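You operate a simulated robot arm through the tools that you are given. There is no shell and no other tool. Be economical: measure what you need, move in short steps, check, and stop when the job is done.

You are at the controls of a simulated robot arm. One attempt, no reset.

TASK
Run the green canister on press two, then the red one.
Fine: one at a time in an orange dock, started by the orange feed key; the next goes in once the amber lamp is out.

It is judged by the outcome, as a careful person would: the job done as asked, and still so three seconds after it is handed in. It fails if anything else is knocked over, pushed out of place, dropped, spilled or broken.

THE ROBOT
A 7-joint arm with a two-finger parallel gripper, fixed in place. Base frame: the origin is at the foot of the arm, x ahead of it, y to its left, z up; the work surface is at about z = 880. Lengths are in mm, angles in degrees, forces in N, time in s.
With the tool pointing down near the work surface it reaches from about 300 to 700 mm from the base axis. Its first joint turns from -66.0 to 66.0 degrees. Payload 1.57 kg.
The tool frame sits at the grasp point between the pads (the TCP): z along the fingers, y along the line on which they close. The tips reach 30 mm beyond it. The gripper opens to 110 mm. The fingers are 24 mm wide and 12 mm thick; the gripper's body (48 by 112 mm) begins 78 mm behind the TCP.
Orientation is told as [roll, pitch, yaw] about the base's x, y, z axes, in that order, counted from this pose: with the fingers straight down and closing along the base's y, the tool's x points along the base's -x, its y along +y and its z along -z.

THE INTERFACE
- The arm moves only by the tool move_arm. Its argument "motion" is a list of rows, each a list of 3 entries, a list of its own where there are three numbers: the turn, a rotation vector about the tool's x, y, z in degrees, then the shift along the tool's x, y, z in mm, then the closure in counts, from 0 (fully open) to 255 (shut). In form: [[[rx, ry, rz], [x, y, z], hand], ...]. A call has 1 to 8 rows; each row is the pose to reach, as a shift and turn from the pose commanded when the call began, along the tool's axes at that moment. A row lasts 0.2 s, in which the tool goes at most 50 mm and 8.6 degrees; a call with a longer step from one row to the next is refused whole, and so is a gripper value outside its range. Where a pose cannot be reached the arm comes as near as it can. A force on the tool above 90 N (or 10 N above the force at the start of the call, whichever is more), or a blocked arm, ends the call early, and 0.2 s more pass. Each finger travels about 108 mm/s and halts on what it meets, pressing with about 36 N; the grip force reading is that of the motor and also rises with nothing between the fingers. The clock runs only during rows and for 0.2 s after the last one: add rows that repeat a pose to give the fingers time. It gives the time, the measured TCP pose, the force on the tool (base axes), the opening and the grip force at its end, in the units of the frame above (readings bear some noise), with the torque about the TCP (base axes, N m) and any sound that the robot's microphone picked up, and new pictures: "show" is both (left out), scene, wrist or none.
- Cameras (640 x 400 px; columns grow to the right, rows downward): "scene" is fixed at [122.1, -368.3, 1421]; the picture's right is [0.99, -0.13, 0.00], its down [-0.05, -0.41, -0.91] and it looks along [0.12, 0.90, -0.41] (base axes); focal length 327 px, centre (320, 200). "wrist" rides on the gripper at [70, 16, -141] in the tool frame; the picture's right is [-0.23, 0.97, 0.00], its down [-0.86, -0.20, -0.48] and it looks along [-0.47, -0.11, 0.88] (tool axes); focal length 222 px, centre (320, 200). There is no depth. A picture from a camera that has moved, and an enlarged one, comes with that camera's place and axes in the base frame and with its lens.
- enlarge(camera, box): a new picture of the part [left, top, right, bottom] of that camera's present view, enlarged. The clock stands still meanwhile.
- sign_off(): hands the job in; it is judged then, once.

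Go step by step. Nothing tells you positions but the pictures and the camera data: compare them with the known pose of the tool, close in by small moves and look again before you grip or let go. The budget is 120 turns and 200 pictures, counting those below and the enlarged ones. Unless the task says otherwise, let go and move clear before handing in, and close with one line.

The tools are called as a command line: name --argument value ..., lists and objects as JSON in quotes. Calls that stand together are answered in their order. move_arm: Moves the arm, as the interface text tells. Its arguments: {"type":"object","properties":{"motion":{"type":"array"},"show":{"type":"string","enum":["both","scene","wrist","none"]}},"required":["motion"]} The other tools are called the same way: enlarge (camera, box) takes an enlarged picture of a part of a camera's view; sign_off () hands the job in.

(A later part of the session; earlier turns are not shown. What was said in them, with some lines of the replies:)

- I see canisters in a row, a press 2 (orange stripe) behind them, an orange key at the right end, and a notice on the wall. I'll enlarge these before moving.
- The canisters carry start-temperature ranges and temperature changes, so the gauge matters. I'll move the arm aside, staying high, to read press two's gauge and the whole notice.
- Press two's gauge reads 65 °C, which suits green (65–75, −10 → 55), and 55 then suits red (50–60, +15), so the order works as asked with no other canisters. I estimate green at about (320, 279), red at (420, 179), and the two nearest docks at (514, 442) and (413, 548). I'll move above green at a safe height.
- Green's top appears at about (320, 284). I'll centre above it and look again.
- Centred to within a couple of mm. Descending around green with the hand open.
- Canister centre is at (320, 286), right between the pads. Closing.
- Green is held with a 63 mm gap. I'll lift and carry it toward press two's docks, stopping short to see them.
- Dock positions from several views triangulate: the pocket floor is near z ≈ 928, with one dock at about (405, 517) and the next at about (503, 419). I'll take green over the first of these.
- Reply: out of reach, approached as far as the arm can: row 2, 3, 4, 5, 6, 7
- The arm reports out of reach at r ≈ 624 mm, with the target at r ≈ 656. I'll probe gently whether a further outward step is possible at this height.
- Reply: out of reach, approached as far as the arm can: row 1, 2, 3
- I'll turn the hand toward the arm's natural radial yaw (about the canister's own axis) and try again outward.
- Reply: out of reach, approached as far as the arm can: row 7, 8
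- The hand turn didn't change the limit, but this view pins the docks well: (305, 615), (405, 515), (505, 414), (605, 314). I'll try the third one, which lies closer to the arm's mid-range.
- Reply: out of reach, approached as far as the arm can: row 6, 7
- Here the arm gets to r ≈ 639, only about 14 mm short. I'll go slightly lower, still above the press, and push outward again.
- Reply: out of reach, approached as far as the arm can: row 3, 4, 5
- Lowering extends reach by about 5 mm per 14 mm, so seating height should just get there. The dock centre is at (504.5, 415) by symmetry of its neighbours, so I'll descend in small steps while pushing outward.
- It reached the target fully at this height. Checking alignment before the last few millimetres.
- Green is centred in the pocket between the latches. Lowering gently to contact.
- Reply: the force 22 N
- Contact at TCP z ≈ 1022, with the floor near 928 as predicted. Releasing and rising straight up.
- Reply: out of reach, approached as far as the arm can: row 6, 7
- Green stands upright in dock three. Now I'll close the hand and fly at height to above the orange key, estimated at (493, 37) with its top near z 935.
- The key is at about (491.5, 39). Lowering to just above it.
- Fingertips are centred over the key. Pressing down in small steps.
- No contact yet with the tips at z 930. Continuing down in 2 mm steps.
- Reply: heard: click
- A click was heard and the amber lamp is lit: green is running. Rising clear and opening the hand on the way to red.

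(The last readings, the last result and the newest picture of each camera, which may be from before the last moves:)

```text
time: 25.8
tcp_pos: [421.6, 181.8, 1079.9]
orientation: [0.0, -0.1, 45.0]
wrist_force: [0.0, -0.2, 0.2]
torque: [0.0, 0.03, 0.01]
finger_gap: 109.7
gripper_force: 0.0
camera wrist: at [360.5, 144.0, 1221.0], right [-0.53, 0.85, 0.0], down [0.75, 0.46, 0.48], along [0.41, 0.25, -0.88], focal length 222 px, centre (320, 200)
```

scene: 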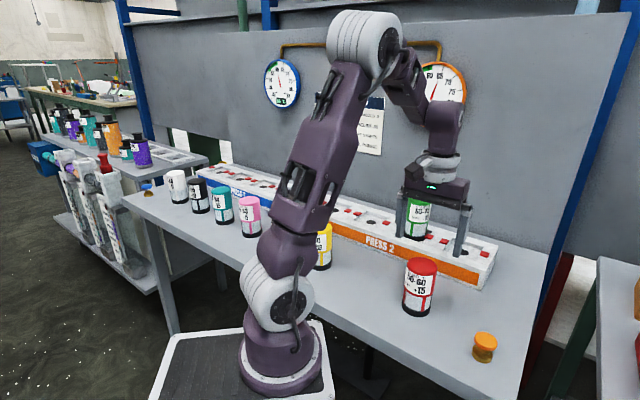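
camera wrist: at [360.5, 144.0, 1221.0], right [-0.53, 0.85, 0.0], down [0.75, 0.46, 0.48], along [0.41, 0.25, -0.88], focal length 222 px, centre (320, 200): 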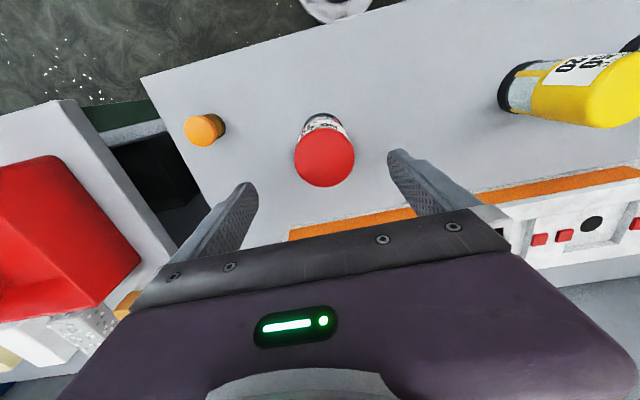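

Red's top is at (419.6, 186). I'll descend around it, a bit lower on the body than before to gain reach at the dock.

move_arm --motion '[[[0, 0, 0], [-1.5, 4, 30], 0], [[0, 0, 0], [-1.5, 4, 70], 0], [[0, 0, 0], [-1.5, 4, 105], 0], [[0, 0, 0], [-1.5, 4, 124], 0], [[0, 0, 0], [-1.5, 4, 124], 0]]'

enlarge --camera "wrist" --box '[220, 100, 428, 230]'

```text
time: 27.0
tcp_pos: [418.3, 186.3, 954.0]
orientation: [0.0, -0.1, 45.0]
wrist_force: [-0.6, 0.6, 0.6]
torque: [0.0, 0.01, 0.04]
finger_gap: 110.0
gripper_force: 0.2
camera wrist: at [358.5, 148.2, 1096.3], right [-0.53, 0.85, 0.0], down [0.75, 0.46, 0.48], along [0.41, 0.25, -0.88], focal length 222 px, centre (320, 200)
```

scene: 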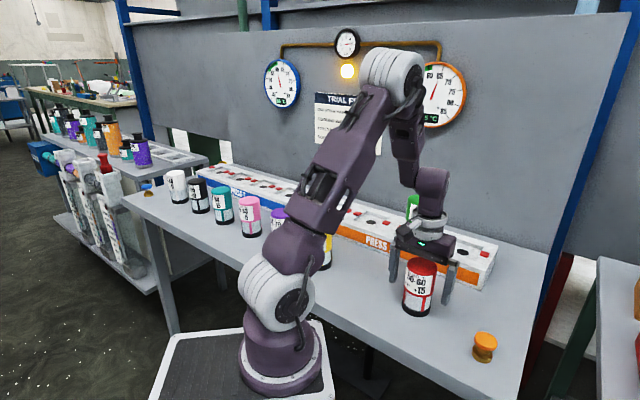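
wrist: 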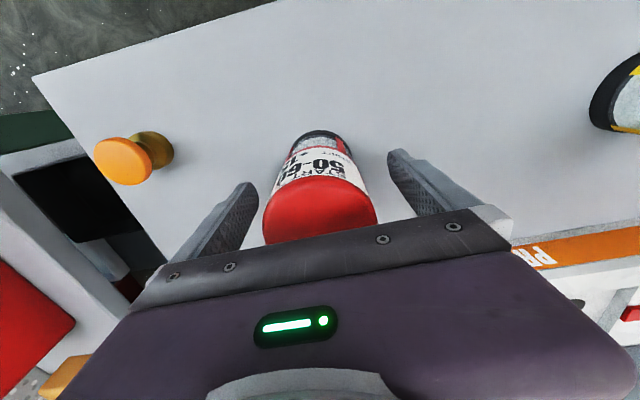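

```text
3.08 times, centred on (324, 165) of wrist
camera zoom: at [358.5, 148.2, 1096.3], right [-0.53, 0.85, 0.0], down [0.75, 0.46, 0.48], along [0.41, 0.25, -0.88], focal length 684 px, centre (308, 308)
```

zoom: 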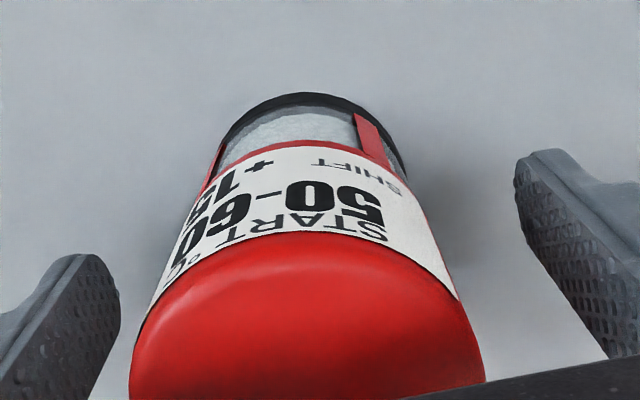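

Red is centred between the pads, and the lamp is still lit. Gripping and lifting while I wait.

move_arm --motion '[[[0, 0, 0], [0, 0, 0], 255], [[0, 0, 0], [0, 0, 0], 255], [[0, 0, 0], [0, 0, 0], 255], [[0, 0, 0], [0, 0, -20], 255], [[0, 0, 0], [0, 0, -60], 255], [[0, 0, 0], [0, 0, -100], 255], [[0, 0, 0], [0, 0, -100], 255], [[0, 0, 0], [0, 0, -100], 255]]' --show "scene"

```text
time: 28.8
tcp_pos: [418.8, 187.0, 1053.9]
orientation: [0.0, -0.1, 45.1]
wrist_force: [0.3, -0.8, -2.1]
torque: [0.0, -0.01, 0.02]
finger_gap: 63.2
gripper_force: 36.1
```

scene: 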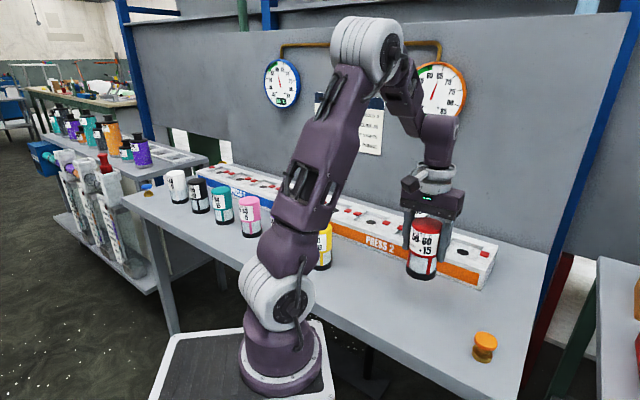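

Red is held. Carrying it to just in front of dock two and checking the lamp and gauge from there.

move_arm --motion '[[[0, 0, 0], [-25, 35, 0], 255], [[0, 0, 0], [-50, 69, 0], 255], [[0, 0, 0], [-75, 104, 0], 255], [[0, 0, 0], [-100, 139, 0], 255], [[0, 0, 0], [-125, 173, 0], 255], [[0, 0, 0], [-150, 208, 0], 255], [[0, 0, 0], [-172, 242, 0], 255], [[0, 0, 0], [-172, 242, 0], 255]]'

enlarge --camera "scene" --box '[255, 20, 475, 140]'

```text
time: 30.6
tcp_pos: [370.1, 478.6, 1054.2]
orientation: [-0.1, 0.1, 45.0]
wrist_force: [-0.3, 0.0, -1.6]
torque: [-0.02, 0.0, 0.04]
finger_gap: 63.2
gripper_force: 36.0
camera wrist: at [310.2, 440.6, 1196.4], right [-0.53, 0.85, 0.0], down [0.75, 0.46, 0.48], along [0.41, 0.25, -0.88], focal length 222 px, centre (320, 200)
```

scene: 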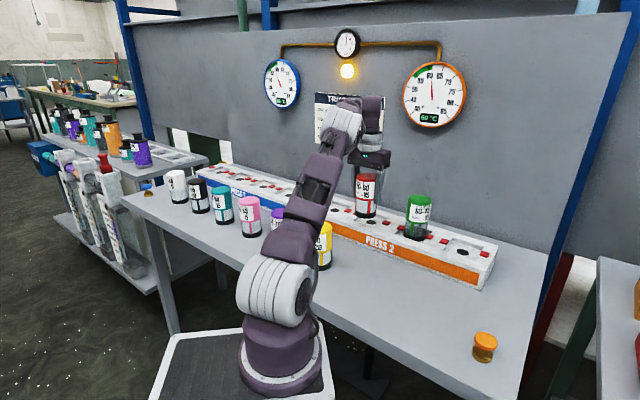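
wrist: 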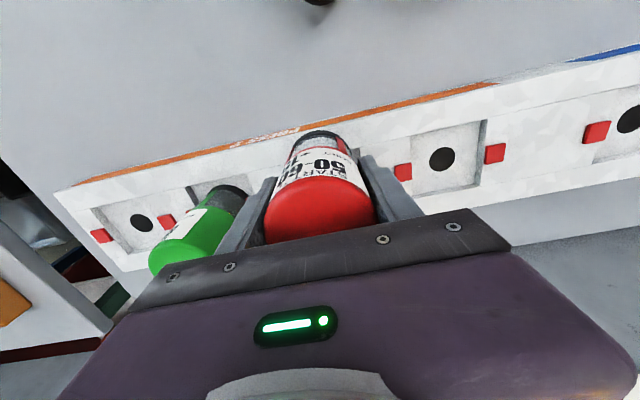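

```text
2.91 times, centred on (365, 80) of scene
camera zoom: at [122.1, -368.2, 1421.0], right [0.99, -0.13, 0.0], down [-0.05, -0.41, -0.91], along [0.12, 0.9, -0.41], focal length 951 px, centre (189, 549)
```

zoom: 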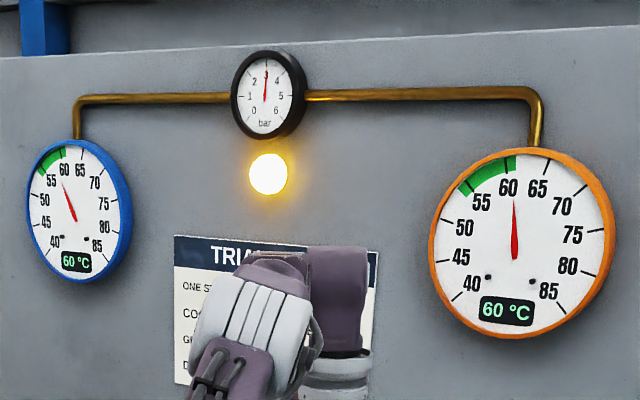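

Lamp still on, with press two down to 60 °C on the way to 55. Waiting.

move_arm --motion '[[[0, 0, 0], [0, 0, 0], 255], [[0, 0, 0], [0, 0, 0], 255], [[0, 0, 0], [0, 0, 0], 255], [[0, 0, 0], [0, 0, 0], 255], [[0, 0, 0], [0, 0, 0], 255], [[0, 0, 0], [0, 0, 0], 255], [[0, 0, 0], [0, 0, 0], 255], [[0, 0, 0], [0, 0, 0], 255]]' --show "none"

move_arm --motion '[[[0, 0, 0], [0, 0, 0], 255], [[0, 0, 0], [0, 0, 0], 255], [[0, 0, 0], [0, 0, 0], 255], [[0, 0, 0], [0, 0, 0], 255], [[0, 0, 0], [0, 0, 0], 255], [[0, 0, 0], [0, 0, 0], 255], [[0, 0, 0], [0, 0, 0], 255], [[0, 0, 0], [0, 0, 0], 255]]' --show "scene"

```text
time: 32.4
tcp_pos: [370.6, 479.1, 1054.9]
orientation: [0.0, 0.0, 45.0]
wrist_force: [0.0, -0.2, -1.7]
torque: [0.03, 0.0, -0.04]
finger_gap: 63.3
gripper_force: 35.6
```

```text
time: 34.2
tcp_pos: [370.8, 478.6, 1054.7]
orientation: [-0.1, 0.0, 45.0]
wrist_force: [0.2, 0.2, -2.9]
torque: [-0.01, -0.01, 0.0]
finger_gap: 63.1
gripper_force: 36.4
```

scene: 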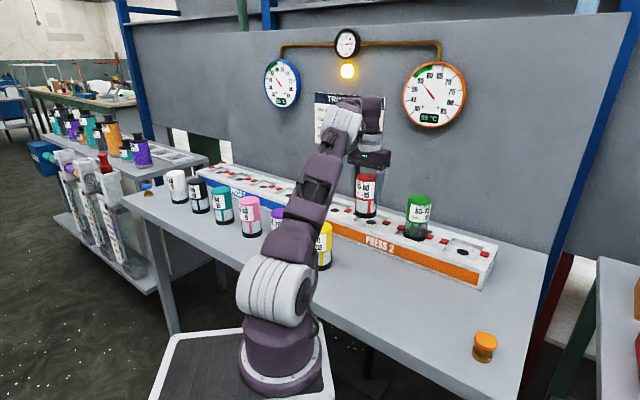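

The needle has come down to about 55 °C, but the lamp is still lit. Waiting more.

move_arm --motion '[[[0, 0, 0], [0, 0, 0], 255], [[0, 0, 0], [0, 0, 0], 255], [[0, 0, 0], [0, 0, 0], 255], [[0, 0, 0], [0, 0, 0], 255], [[0, 0, 0], [0, 0, 0], 255], [[0, 0, 0], [0, 0, 0], 255], [[0, 0, 0], [0, 0, 0], 255], [[0, 0, 0], [0, 0, 0], 255]]' --show "scene"

enlarge --camera "scene" --box '[255, 20, 475, 140]'

```text
time: 36.0
tcp_pos: [371.6, 478.6, 1054.9]
orientation: [0.0, 0.0, 45.0]
wrist_force: [-0.4, -0.6, -1.6]
torque: [-0.01, 0.02, 0.01]
finger_gap: 63.4
gripper_force: 36.2
```

scene: 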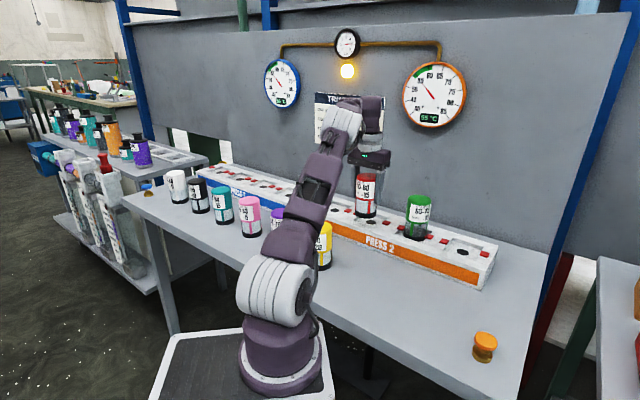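

```text
2.91 times, centred on (365, 80) of scene
camera zoom: at [122.1, -368.3, 1421.0], right [0.99, -0.13, 0.0], down [-0.05, -0.41, -0.91], along [0.12, 0.9, -0.41], focal length 951 px, centre (189, 549)
```

zoom: 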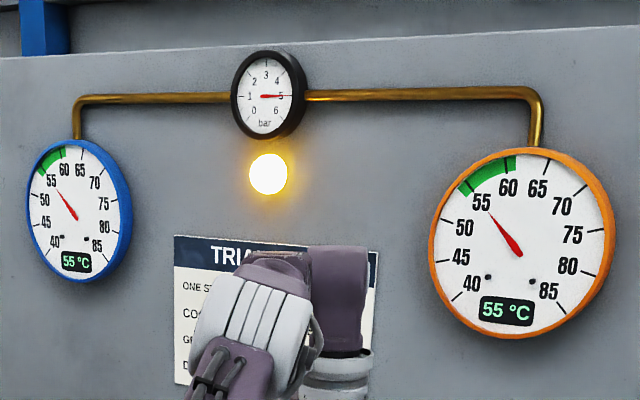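

move_arm --motion '[[[0, 0, 0], [0, 0, 0], 255], [[0, 0, 0], [0, 0, 0], 255], [[0, 0, 0], [0, 0, 0], 255], [[0, 0, 0], [0, 0, 0], 255], [[0, 0, 0], [0, 0, 0], 255], [[0, 0, 0], [0, 0, 0], 255], [[0, 0, 0], [0, 0, 0], 255], [[0, 0, 0], [0, 0, 0], 255]]' --show "none"

move_arm --motion '[[[0, 0, 0], [0, 0, 0], 255], [[0, 0, 0], [0, 0, 0], 255], [[0, 0, 0], [0, 0, 0], 255], [[0, 0, 0], [0, 0, 0], 255], [[0, 0, 0], [0, 0, 0], 255], [[0, 0, 0], [0, 0, 0], 255], [[0, 0, 0], [0, 0, 0], 255], [[0, 0, 0], [0, 0, 0], 255]]' --show "scene"

```text
time: 37.8
tcp_pos: [370.5, 478.0, 1054.3]
orientation: [0.0, 0.0, 45.0]
wrist_force: [0.3, -0.2, -2.0]
torque: [0.0, 0.01, -0.01]
finger_gap: 63.2
gripper_force: 36.3
```

```text
time: 39.6
tcp_pos: [370.9, 478.7, 1053.9]
orientation: [0.0, 0.0, 45.1]
wrist_force: [1.2, 0.6, -2.8]
torque: [0.02, 0.06, 0.02]
finger_gap: 63.3
gripper_force: 36.4
```

scene: 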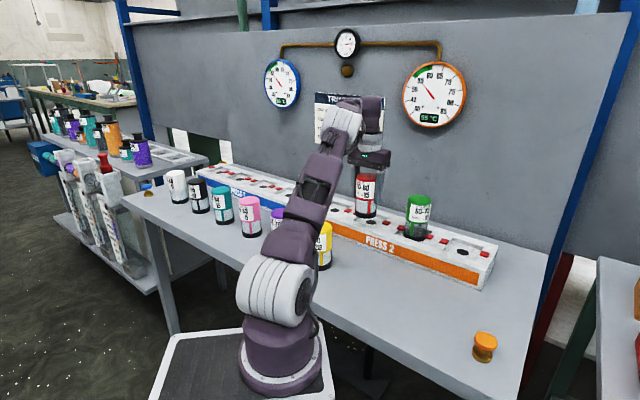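

The lamp is out and press two reads 55 °C. Moving red over dock two at (404.5, 515), lowering for reach while staying above the press rim.

move_arm --motion '[[[0, 0, 0], [0, 1, 10], 255], [[0, 0, 0], [-5, 2, 22], 255], [[0, 0, 0], [-15, 2, 28], 255], [[0, 0, 0], [-28, 2, 28], 255], [[0, 0, 0], [-40, 2, 28], 255], [[0, 0, 0], [-50, 2, 28], 255], [[0, 0, 0], [-50, 2, 28], 255]]'

enlarge --camera "wrist" --box '[220, 90, 420, 215]'

enlarge --camera "scene" --box '[320, 150, 450, 250]'

```text
time: 41.2
tcp_pos: [394.9, 495.5, 1025.6]
orientation: [-0.1, 0.0, 45.0]
wrist_force: [0.6, -0.4, -1.7]
torque: [0.02, 0.01, 0.02]
finger_gap: 63.3
gripper_force: 35.9
out of reach, approached as far as the arm can: row 4, 5, 6, 7
camera wrist: at [334.4, 457.2, 1166.8], right [-0.53, 0.85, 0.0], down [0.75, 0.46, 0.48], along [0.41, 0.25, -0.88], focal length 222 px, centre (320, 200)
```

scene: 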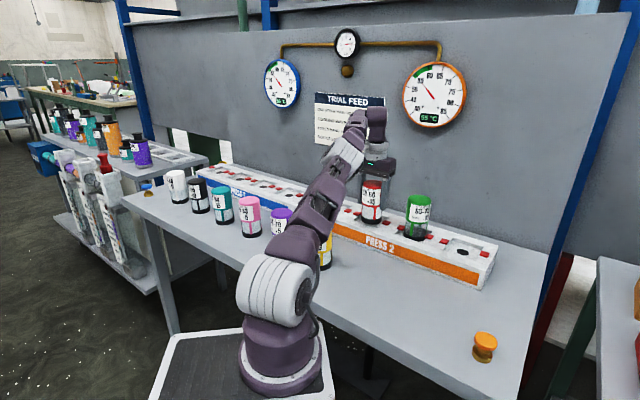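
wrist: 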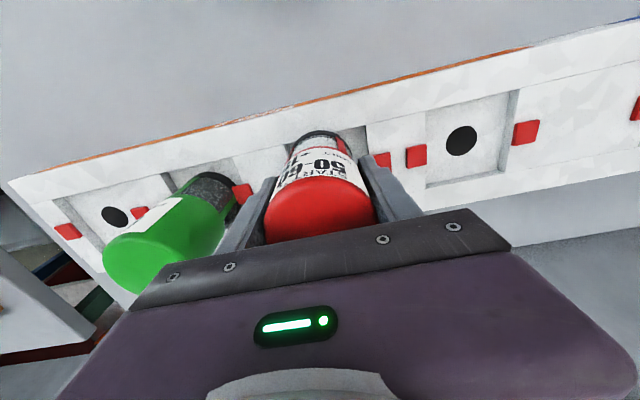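

```text
3.20 times, centred on (320, 152) of wrist
camera zoom: at [334.4, 457.2, 1166.8], right [-0.53, 0.85, 0.0], down [0.75, 0.46, 0.48], along [0.41, 0.25, -0.88], focal length 711 px, centre (320, 352)
```

zoom: 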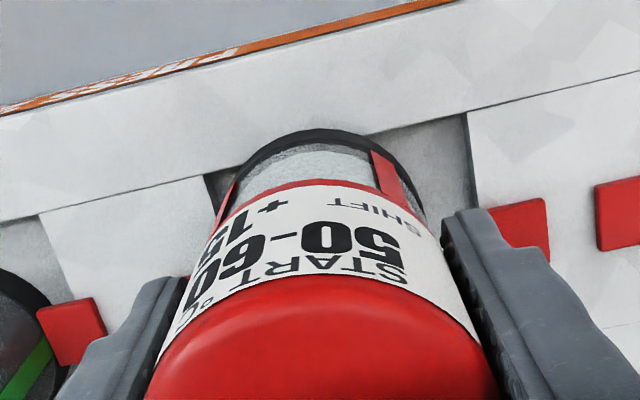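

```text
4.00 times, centred on (385, 200) of scene
camera zoom: at [122.1, -368.3, 1421.0], right [0.99, -0.13, 0.0], down [-0.05, -0.41, -0.91], along [0.12, 0.9, -0.41], focal length 1307 px, centre (60, 200)
```

zoom: 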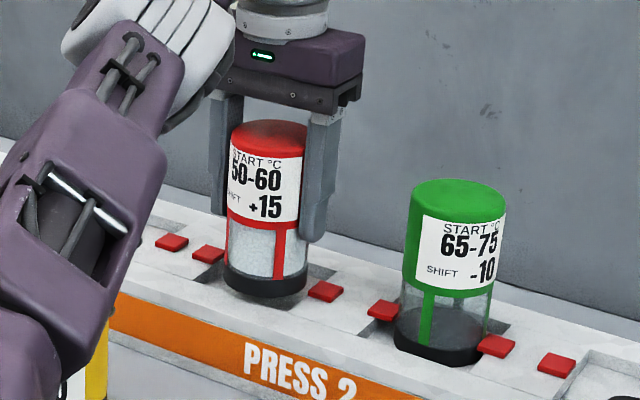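

Green's dock is now latched and spent, as the notice says. Red is about 20 mm short of dock two's centre, so I'll tilt the hand about 5° outward around its closing axis to gain reach; the canister will swing flat between the pads as it seats.

move_arm --motion '[[[0, -2.5, 0], [0, 0, -5], 255], [[0, -5, 0], [0, 0, -5], 255], [[0, -5, 0], [-5, 4, -5], 255], [[0, -5, 0], [-10, 7, -5], 255], [[0, -5, 0], [-14, 7, -5], 255], [[0, -5, 0], [-14, 7, -5], 255]]'

enlarge --camera "scene" --box '[320, 150, 450, 250]'

enlarge --camera "wrist" --box '[220, 90, 420, 215]'

```text
time: 42.6
tcp_pos: [398.1, 508.1, 1028.5]
orientation: [0.0, -4.9, 45.0]
wrist_force: [-0.1, 0.1, -2.0]
torque: [0.01, 0.01, 0.0]
finger_gap: 63.4
gripper_force: 35.6
out of reach, approached as far as the arm can: row 1
camera wrist: at [330.8, 462.7, 1164.1], right [-0.53, 0.85, 0.02], down [0.71, 0.43, 0.55], along [0.46, 0.31, -0.83], focal length 222 px, centre (320, 200)
```

scene: 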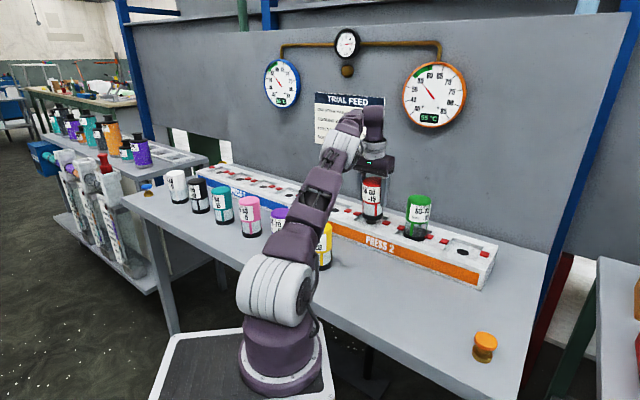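
wrist: 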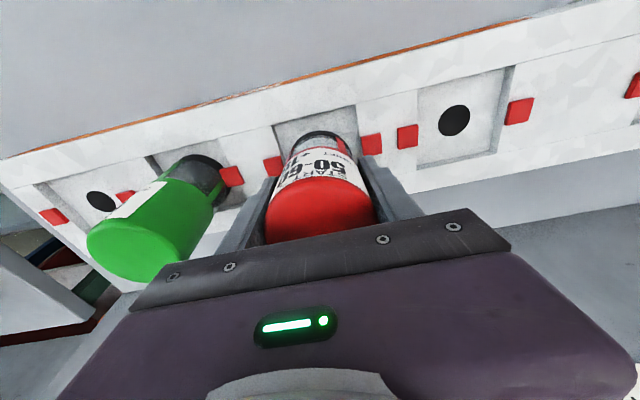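

```text
4.00 times, centred on (385, 200) of scene
camera zoom: at [122.1, -368.3, 1421.0], right [0.99, -0.13, 0.0], down [-0.05, -0.41, -0.91], along [0.12, 0.9, -0.41], focal length 1307 px, centre (60, 200)
```

zoom: 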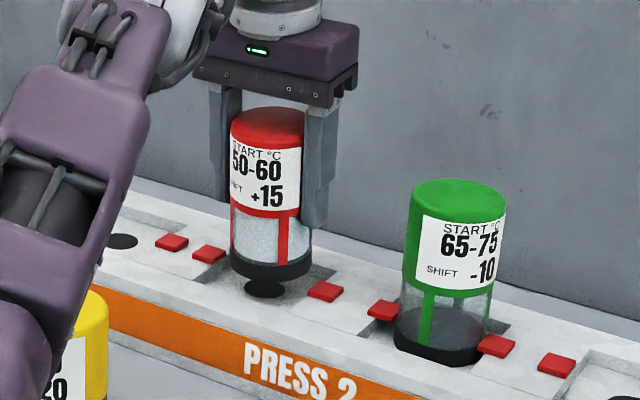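

```text
3.20 times, centred on (320, 152) of wrist
camera zoom: at [330.8, 462.7, 1164.1], right [-0.53, 0.85, 0.02], down [0.71, 0.43, 0.55], along [0.46, 0.31, -0.83], focal length 711 px, centre (320, 352)
```

zoom: 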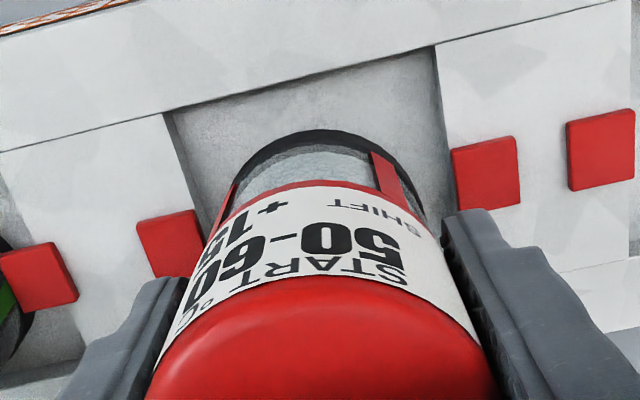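

Red is now over the pocket, within about 3 mm of centre. Lowering to just above contact.

move_arm --motion '[[[0, 0, 0], [-2.5, 0, 5], 255], [[0, 0, 0], [-2, 0, 10], 255], [[0, 0, 0], [-1.7, 0, 15], 255], [[0, 0, 0], [-1.5, 0, 19], 255], [[0, 0, 0], [-1.3, 0, 22], 255]]'

enlarge --camera "scene" --box '[320, 150, 450, 250]'

enlarge --camera "wrist" --box '[220, 90, 420, 215]'

```text
time: 43.8
tcp_pos: [401.9, 511.4, 1008.2]
orientation: [0.1, -4.9, 45.0]
wrist_force: [0.1, -0.1, -2.6]
torque: [0.02, 0.04, -0.02]
finger_gap: 63.5
gripper_force: 36.2
camera wrist: at [333.5, 464.8, 1142.7], right [-0.53, 0.85, 0.02], down [0.71, 0.43, 0.55], along [0.46, 0.31, -0.83], focal length 222 px, centre (320, 200)
```

scene: 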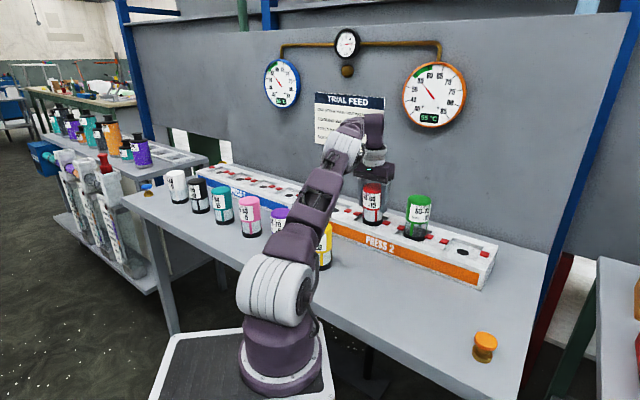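
wrist: 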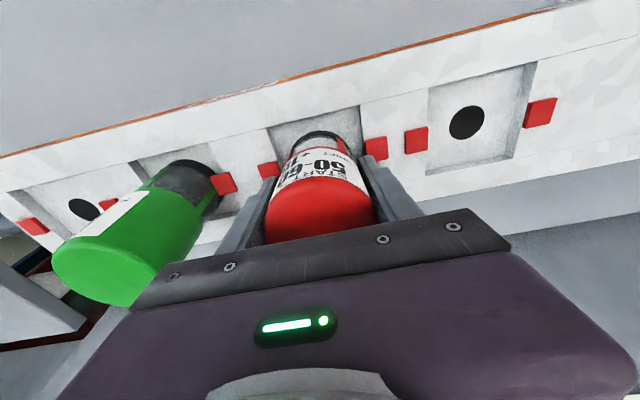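

```text
4.00 times, centred on (385, 200) of scene
camera zoom: at [122.1, -368.3, 1421.0], right [0.99, -0.13, 0.0], down [-0.05, -0.41, -0.91], along [0.12, 0.9, -0.41], focal length 1307 px, centre (60, 200)
```

zoom: 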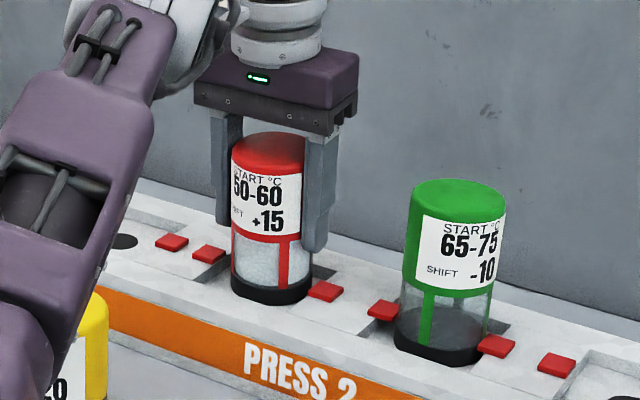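

```text
3.20 times, centred on (320, 152) of wrist
camera zoom: at [333.5, 464.8, 1142.7], right [-0.53, 0.85, 0.02], down [0.71, 0.43, 0.55], along [0.46, 0.31, -0.83], focal length 711 px, centre (320, 352)
```

zoom: 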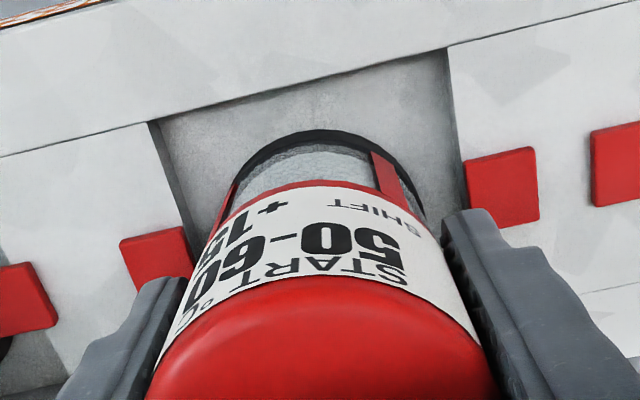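

Well centred. Lowering to touch.

move_arm --motion '[[[0, 0, 0], [1, 0, 2], 255], [[0, 0, 0], [1.2, 0, 4], 255], [[0, 0, 0], [1.4, 0, 6], 255], [[0, 0, 0], [1.4, 0, 7], 255]]'

```text
time: 44.8
tcp_pos: [400.9, 512.4, 1006.1]
orientation: [0.2, -5.7, 44.9]
wrist_force: [6.8, 7.3, 40.8]
torque: [-0.37, 0.06, 0.0]
finger_gap: 63.8
gripper_force: 36.4
camera wrist: at [333.0, 464.5, 1139.4], right [-0.53, 0.85, 0.02], down [0.71, 0.43, 0.56], along [0.46, 0.31, -0.83], focal length 222 px, centre (320, 200)
```

scene: 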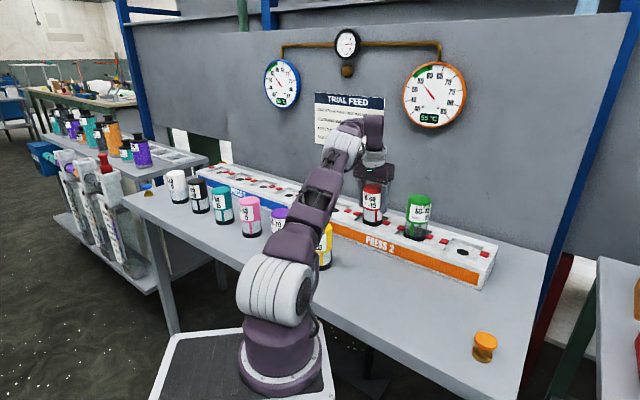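
wrist: 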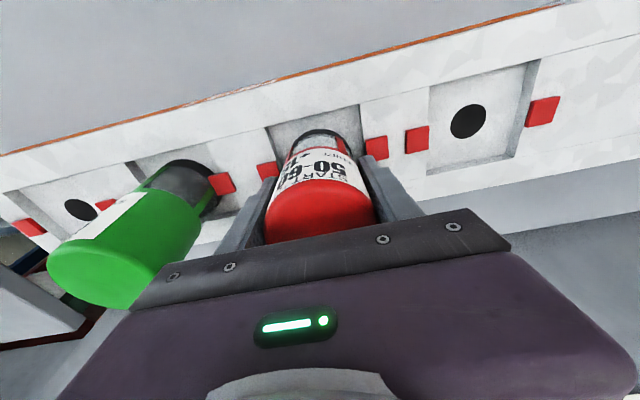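

In contact. Easing off 2 mm, then opening gradually so it settles flat.

move_arm --motion '[[[0, 0, 0], [0, 0, -2.5], 255], [[0, 0, 0], [0, 0, -2.5], 160], [[0, 0, 0], [0, 0, -2.5], 100], [[0, 0, 0], [0, 0, -2.5], 50], [[0, 0, 0], [0, 0, -2.5], 0], [[0, 0, 0], [0, 0, -2.5], 0]]'

enlarge --camera "scene" --box '[320, 150, 450, 250]'

```text
time: 46.2
tcp_pos: [400.4, 510.2, 1004.7]
orientation: [0.0, -5.0, 45.1]
wrist_force: [0.1, -0.3, -0.4]
torque: [0.05, 0.03, -0.01]
finger_gap: 109.9
gripper_force: 0.1
camera wrist: at [332.3, 464.4, 1139.1], right [-0.53, 0.85, 0.02], down [0.71, 0.43, 0.55], along [0.46, 0.31, -0.83], focal length 222 px, centre (320, 200)
```

scene: 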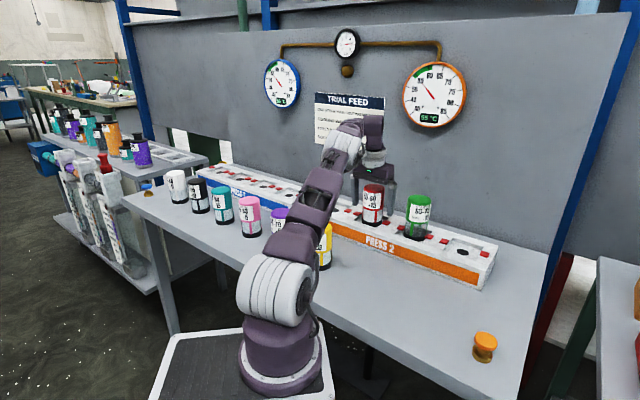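
wrist: 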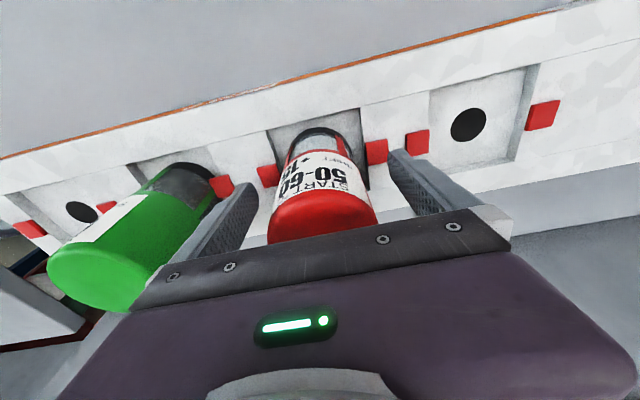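

```text
4.00 times, centred on (385, 200) of scene
camera zoom: at [122.1, -368.3, 1421.0], right [0.99, -0.13, 0.0], down [-0.05, -0.41, -0.91], along [0.12, 0.9, -0.41], focal length 1307 px, centre (60, 200)
```

zoom: 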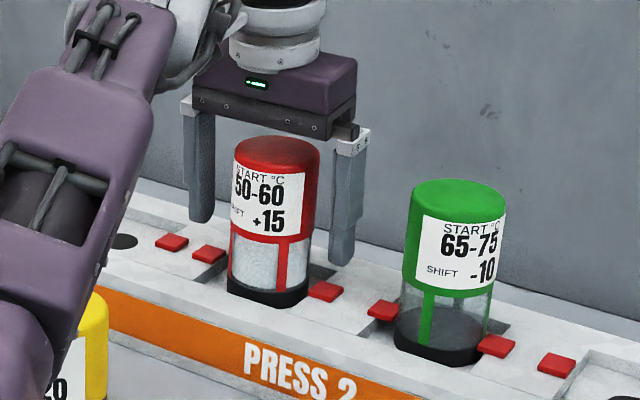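

Red stands flat in dock two. Withdrawing back along the tool axis, then levelling.

move_arm --motion '[[[0, 0, 0], [0, 0, -20], 0], [[0, 0, 0], [0, 0, -50], 0], [[0, 0, 0], [5, 0, -85], 0], [[0, 5, 0], [40, -10, -90], 0], [[0, 5, 0], [80, -30, -90], 0], [[0, 5, 0], [80, -30, -90], 0]]'

enlarge --camera "scene" --box '[320, 150, 450, 250]'

```text
time: 47.6
tcp_pos: [361.9, 427.9, 1086.4]
orientation: [-0.1, 0.1, 45.0]
wrist_force: [-0.7, 0.5, 0.1]
torque: [0.0, 0.03, 0.03]
finger_gap: 109.8
gripper_force: 0.0
out of reach, approached as far as the arm can: row 3
camera wrist: at [301.6, 388.7, 1227.6], right [-0.53, 0.85, 0.0], down [0.75, 0.46, 0.48], along [0.41, 0.25, -0.88], focal length 222 px, centre (320, 200)
```

scene: 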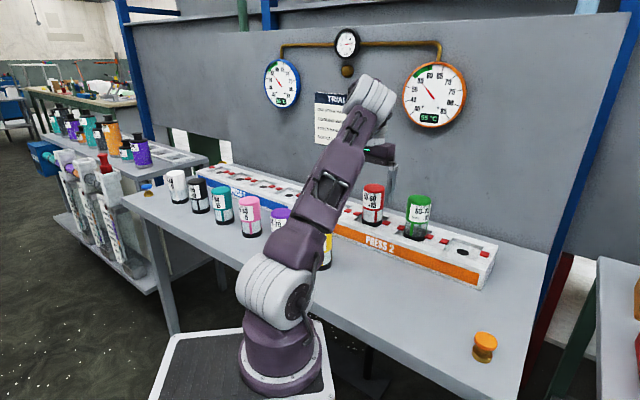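
wrist: 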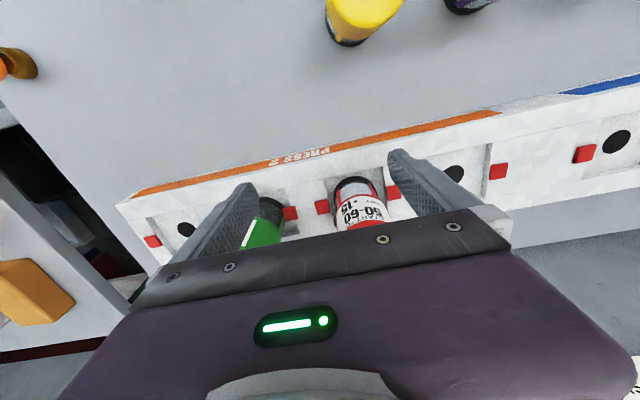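

```text
4.00 times, centred on (385, 200) of scene
camera zoom: at [122.0, -368.3, 1421.0], right [0.99, -0.13, 0.0], down [-0.05, -0.41, -0.91], along [0.12, 0.9, -0.41], focal length 1307 px, centre (60, 200)
```

zoom: 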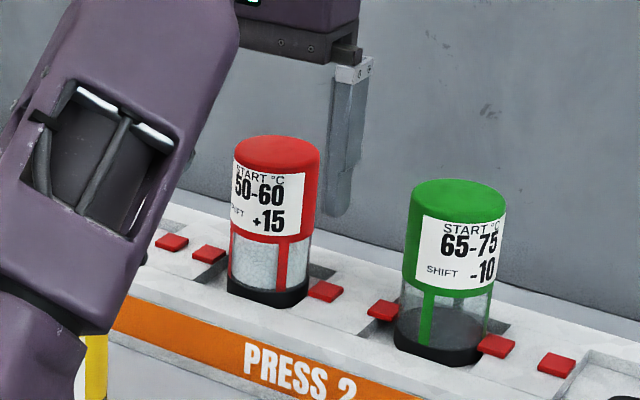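

Both canisters are upright in their docks, the lamp is out and the gauge reads 55 °C. Returning to the orange key with the hand closing.

move_arm --motion '[[[0, 0, 0], [20, -40, 0], 0], [[0, 0, 0], [41, -81, 0], 60], [[0, 0, 0], [61, -122, 0], 130], [[0, 0, 0], [82, -163, 0], 200], [[0, 0, 0], [102, -203, 0], 255], [[0, 0, 0], [123, -244, 0], 255], [[0, 0, 0], [143, -285, 0], 255], [[0, 0, 0], [163, -325, 0], 255]]' --show "none"

move_arm --motion '[[[0, 0, 0], [20, -41, 5], 255], [[0, 0, 0], [20, -41, 45], 255], [[0, 0, 0], [20, -41, 90], 255], [[0, 0, 0], [20, -41, 110], 255], [[0, 0, 0], [20, -41, 110], 255]]'

enlarge --camera "wrist" --box '[240, 90, 400, 190]'

```text
time: 49.4
tcp_pos: [477.2, 83.1, 1084.6]
orientation: [-0.1, -0.1, 45.0]
wrist_force: [0.3, -1.1, -0.2]
torque: [0.02, 0.02, -0.01]
finger_gap: 0.0
gripper_force: 21.5
```

```text
time: 50.6
tcp_pos: [489.9, 40.6, 973.2]
orientation: [0.0, 0.0, 45.0]
wrist_force: [-0.7, -1.1, 0.1]
torque: [-0.02, -0.01, -0.04]
finger_gap: 0.2
gripper_force: 21.3
camera wrist: at [430.1, 2.2, 1115.2], right [-0.53, 0.85, 0.0], down [0.75, 0.46, 0.48], along [0.41, 0.25, -0.88], focal length 222 px, centre (320, 200)
```

scene: 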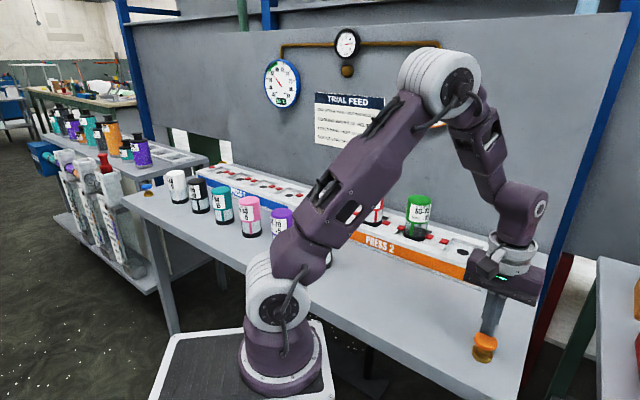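
wrist: 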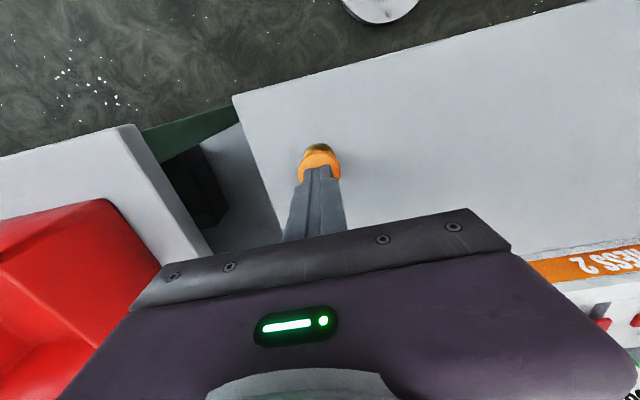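

```text
4.00 times, centred on (320, 140) of wrist
camera zoom: at [430.1, 2.2, 1115.2], right [-0.53, 0.85, 0.0], down [0.75, 0.46, 0.48], along [0.41, 0.25, -0.88], focal length 888 px, centre (320, 440)
```

zoom: 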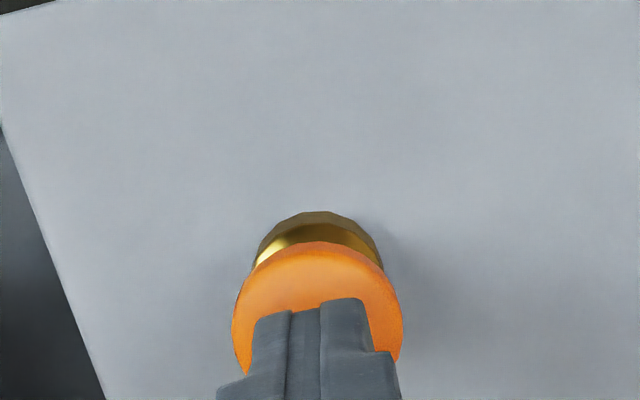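

The tips are over the key again. Pressing to the same depth as before, then coming off.

move_arm --motion '[[[0, 0, 0], [0, 0, 10], 255], [[0, 0, 0], [0, 0, 16], 255], [[0, 0, 0], [0, 0, 20], 255], [[0, 0, 0], [0, 0, 23], 255], [[0, 0, 0], [0, 0, 24], 255]]' --show "scene"

```text
time: 51.8
tcp_pos: [489.9, 40.5, 951.8]
orientation: [0.0, 0.1, 44.9]
wrist_force: [2.4, -0.1, 3.7]
torque: [0.01, -0.08, -0.03]
finger_gap: 0.1
gripper_force: 21.1
```

scene: 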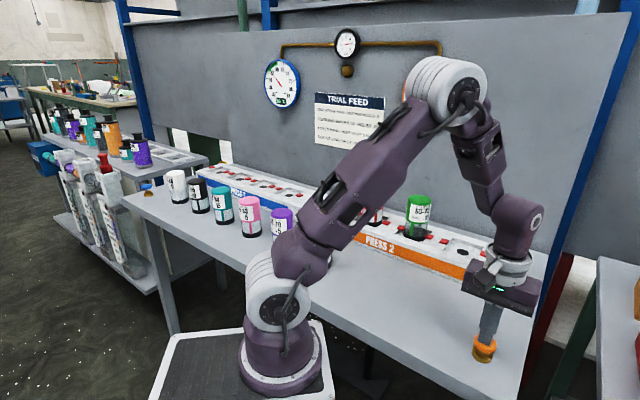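

Contact has begun but there's no click yet. A little further.

move_arm --motion '[[[0, 0, 0], [0, 0, 1.5], 255], [[0, 0, 0], [0, 0, 3], 255], [[0, 0, 0], [0, 0, 3], 255]]' --show "scene"

```text
time: 52.6
tcp_pos: [490.2, 39.8, 949.3]
orientation: [0.0, 0.0, 44.9]
wrist_force: [2.5, -1.5, 4.3]
torque: [-0.05, -0.07, -0.03]
finger_gap: 0.0
gripper_force: 21.1
heard: click
```

scene: 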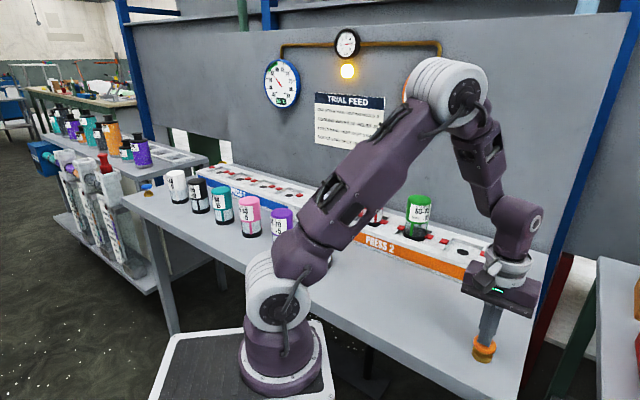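

Click heard and lamp lit: red is running. Rising clear and waiting the cycle out (about 14 s).

move_arm --motion '[[[0, 0, 0], [0, 0, -30], 255], [[0, 0, 0], [0, 0, -75], 255], [[0, 0, 0], [0, 0, -120], 255], [[0, 0, 0], [0, 0, -150], 255], [[0, 0, 0], [-20, -30, -170], 200], [[0, 0, 0], [-40, -60, -190], 100], [[0, 0, 0], [-60, -90, -200], 0], [[0, 0, 0], [-60, -90, -200], 0]]' --show "none"

move_arm --motion '[[[0, 0, 0], [0, 0, 0], 0], [[0, 0, 0], [0, 0, 0], 0], [[0, 0, 0], [0, 0, 0], 0], [[0, 0, 0], [0, 0, 0], 0], [[0, 0, 0], [0, 0, 0], 0], [[0, 0, 0], [0, 0, 0], 0], [[0, 0, 0], [0, 0, 0], 0], [[0, 0, 0], [0, 0, 0], 0]]' --show "none"

move_arm --motion '[[[0, 0, 0], [0, 0, 0], 0], [[0, 0, 0], [0, 0, 0], 0], [[0, 0, 0], [0, 0, 0], 0], [[0, 0, 0], [0, 0, 0], 0], [[0, 0, 0], [0, 0, 0], 0], [[0, 0, 0], [0, 0, 0], 0], [[0, 0, 0], [0, 0, 0], 0], [[0, 0, 0], [0, 0, 0], 0]]' --show "none"

move_arm --motion '[[[0, 0, 0], [0, 0, 0], 0], [[0, 0, 0], [0, 0, 0], 0], [[0, 0, 0], [0, 0, 0], 0], [[0, 0, 0], [0, 0, 0], 0], [[0, 0, 0], [0, 0, 0], 0], [[0, 0, 0], [0, 0, 0], 0], [[0, 0, 0], [0, 0, 0], 0], [[0, 0, 0], [0, 0, 0], 0]]' --show "scene"

```text
time: 54.4
tcp_pos: [596.3, 17.0, 1149.6]
orientation: [-0.1, 0.0, 44.9]
wrist_force: [0.3, -0.5, -0.9]
torque: [-0.01, -0.02, 0.02]
finger_gap: 110.0
gripper_force: 0.0
```

```text
time: 56.2
tcp_pos: [596.9, 18.0, 1149.9]
orientation: [-0.1, 0.0, 45.0]
wrist_force: [0.0, -0.4, -0.9]
torque: [0.02, 0.01, 0.0]
finger_gap: 110.0
gripper_force: 0.0
```

```text
time: 58.0
tcp_pos: [596.7, 18.6, 1148.9]
orientation: [0.1, 0.0, 45.1]
wrist_force: [0.2, -0.5, -0.7]
torque: [0.0, 0.02, 0.01]
finger_gap: 110.1
gripper_force: 0.0
```

```text
time: 59.8
tcp_pos: [595.6, 18.3, 1148.8]
orientation: [0.0, 0.0, 44.9]
wrist_force: [-0.4, 0.0, -0.9]
torque: [-0.01, 0.0, -0.01]
finger_gap: 110.1
gripper_force: 0.0
```

scene: 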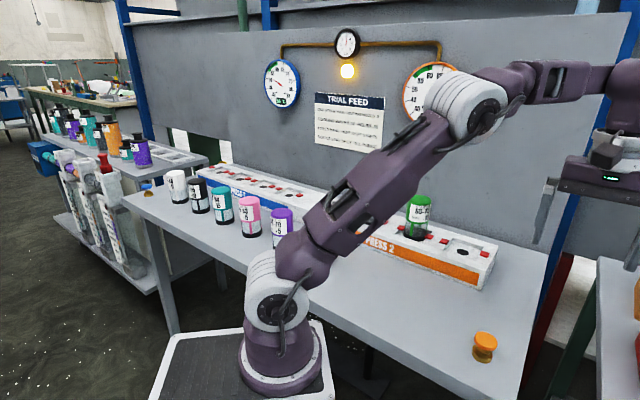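

Cycle still running. Moving the arm to a spot that gives a clear view of the gauge and docks, while waiting.

move_arm --motion '[[[0, 0, 0], [1, 40, 0], 0], [[0, 0, 0], [3, 80, 0], 0], [[0, 0, 0], [4, 120, 0], 0], [[0, 0, 0], [6, 160, 0], 0], [[0, 0, 0], [7, 200, 0], 0], [[0, 0, 0], [9, 240, 0], 0], [[0, 0, 0], [10, 280, 0], 0], [[0, 0, 0], [11, 315, 0], 0]]' --show "none"

move_arm --motion '[[[0, 0, 0], [0, 0, 0], 0], [[0, 0, 0], [0, 0, 0], 0], [[0, 0, 0], [0, 0, 0], 0], [[0, 0, 0], [0, 0, 0], 0], [[0, 0, 0], [0, 0, 0], 0], [[0, 0, 0], [0, 0, 0], 0], [[0, 0, 0], [0, 0, 0], 0], [[0, 0, 0], [0, 0, 0], 0]]' --show "none"

move_arm --motion '[[[0, 0, 0], [0, 0, 0], 0], [[0, 0, 0], [0, 0, 0], 0], [[0, 0, 0], [0, 0, 0], 0], [[0, 0, 0], [0, 0, 0], 0], [[0, 0, 0], [0, 0, 0], 0], [[0, 0, 0], [0, 0, 0], 0], [[0, 0, 0], [0, 0, 0], 0], [[0, 0, 0], [0, 0, 0], 0]]' --show "none"

move_arm --motion '[[[0, 0, 0], [0, 0, 0], 0], [[0, 0, 0], [0, 0, 0], 0], [[0, 0, 0], [0, 0, 0], 0], [[0, 0, 0], [0, 0, 0], 0], [[0, 0, 0], [0, 0, 0], 0], [[0, 0, 0], [0, 0, 0], 0], [[0, 0, 0], [0, 0, 0], 0], [[0, 0, 0], [0, 0, 0], 0]]' --show "none"

move_arm --motion '[[[0, 0, 0], [0, 0, 0], 0], [[0, 0, 0], [0, 0, 0], 0], [[0, 0, 0], [0, 0, 0], 0], [[0, 0, 0], [0, 0, 0], 0]]'

enlarge --camera "scene" --box '[255, 20, 475, 140]'

```text
time: 61.6
tcp_pos: [363.0, 234.4, 1149.5]
orientation: [0.0, 0.1, 45.1]
wrist_force: [0.6, 0.2, 0.6]
torque: [-0.01, -0.04, 0.02]
finger_gap: 109.9
gripper_force: 0.1
```

```text
time: 63.4
tcp_pos: [363.9, 235.5, 1148.2]
orientation: [0.1, 0.1, 45.0]
wrist_force: [-0.3, 0.4, 0.1]
torque: [-0.02, 0.01, 0.01]
finger_gap: 110.0
gripper_force: 0.1
```

```text
time: 65.2
tcp_pos: [364.1, 234.0, 1149.1]
orientation: [0.0, 0.0, 45.1]
wrist_force: [0.2, 0.0, 0.5]
torque: [0.01, -0.02, 0.01]
finger_gap: 110.2
gripper_force: 0.1
```

```text
time: 67.0
tcp_pos: [364.3, 234.5, 1149.7]
orientation: [0.0, 0.0, 45.0]
wrist_force: [0.6, -0.3, -0.1]
torque: [-0.01, 0.03, 0.02]
finger_gap: 110.2
gripper_force: 0.0
```

```text
time: 68.0
tcp_pos: [363.6, 234.6, 1148.6]
orientation: [0.0, 0.0, 45.0]
wrist_force: [0.7, 0.2, 0.4]
torque: [-0.01, 0.02, -0.02]
finger_gap: 109.9
gripper_force: 0.2
camera wrist: at [304.2, 196.4, 1290.6], right [-0.53, 0.85, 0.0], down [0.75, 0.46, 0.48], along [0.41, 0.25, -0.88], focal length 222 px, centre (320, 200)
```

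scene: 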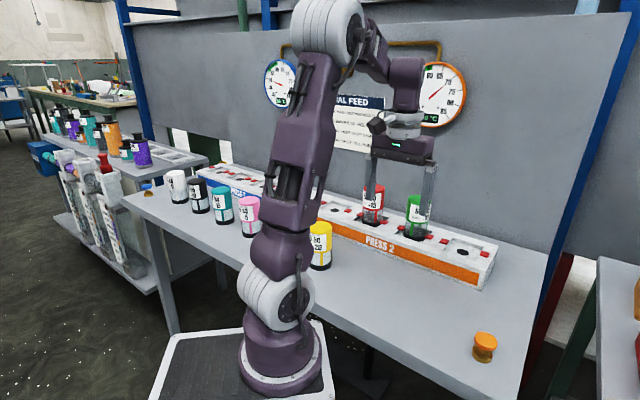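
wrist: 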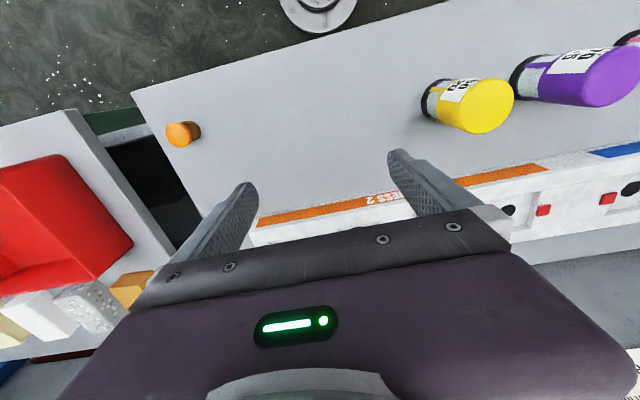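

```text
2.91 times, centred on (365, 80) of scene
camera zoom: at [122.1, -368.3, 1421.0], right [0.99, -0.13, 0.0], down [-0.05, -0.41, -0.91], along [0.12, 0.9, -0.41], focal length 951 px, centre (189, 549)
```

zoom: 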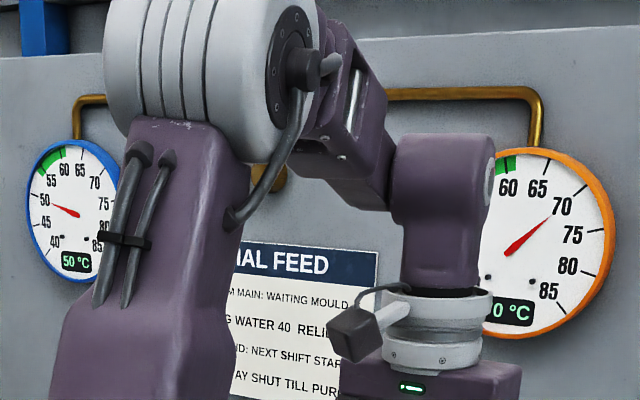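

Press two has gone to 70 °C and the visible part of the lamp is dark, so red's run is done. One last look at the docks.

enlarge --camera "scene" --box '[320, 160, 480, 260]'

```text
4.00 times, centred on (400, 210) of scene
camera zoom: at [122.1, -368.3, 1421.0], right [0.99, -0.13, 0.0], down [-0.05, -0.41, -0.91], along [0.12, 0.9, -0.41], focal length 1307 px, centre (0, 160)
```

zoom: 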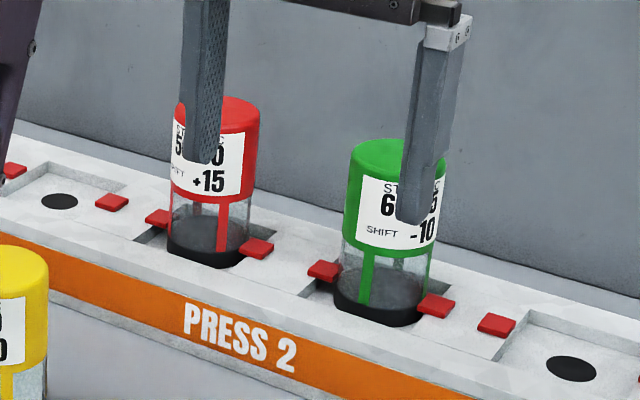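

Both canisters are emptied and latched in their docks, the lamp is out and the arm is clear. Handing in.

sign_off

```text
The job is handed in.
```

I ran green and then red on press two, each started inside its label's temperature range. Press two now reads 70 °C and press one 50 °C, both outside the green band the notice gives for next-shift starts.
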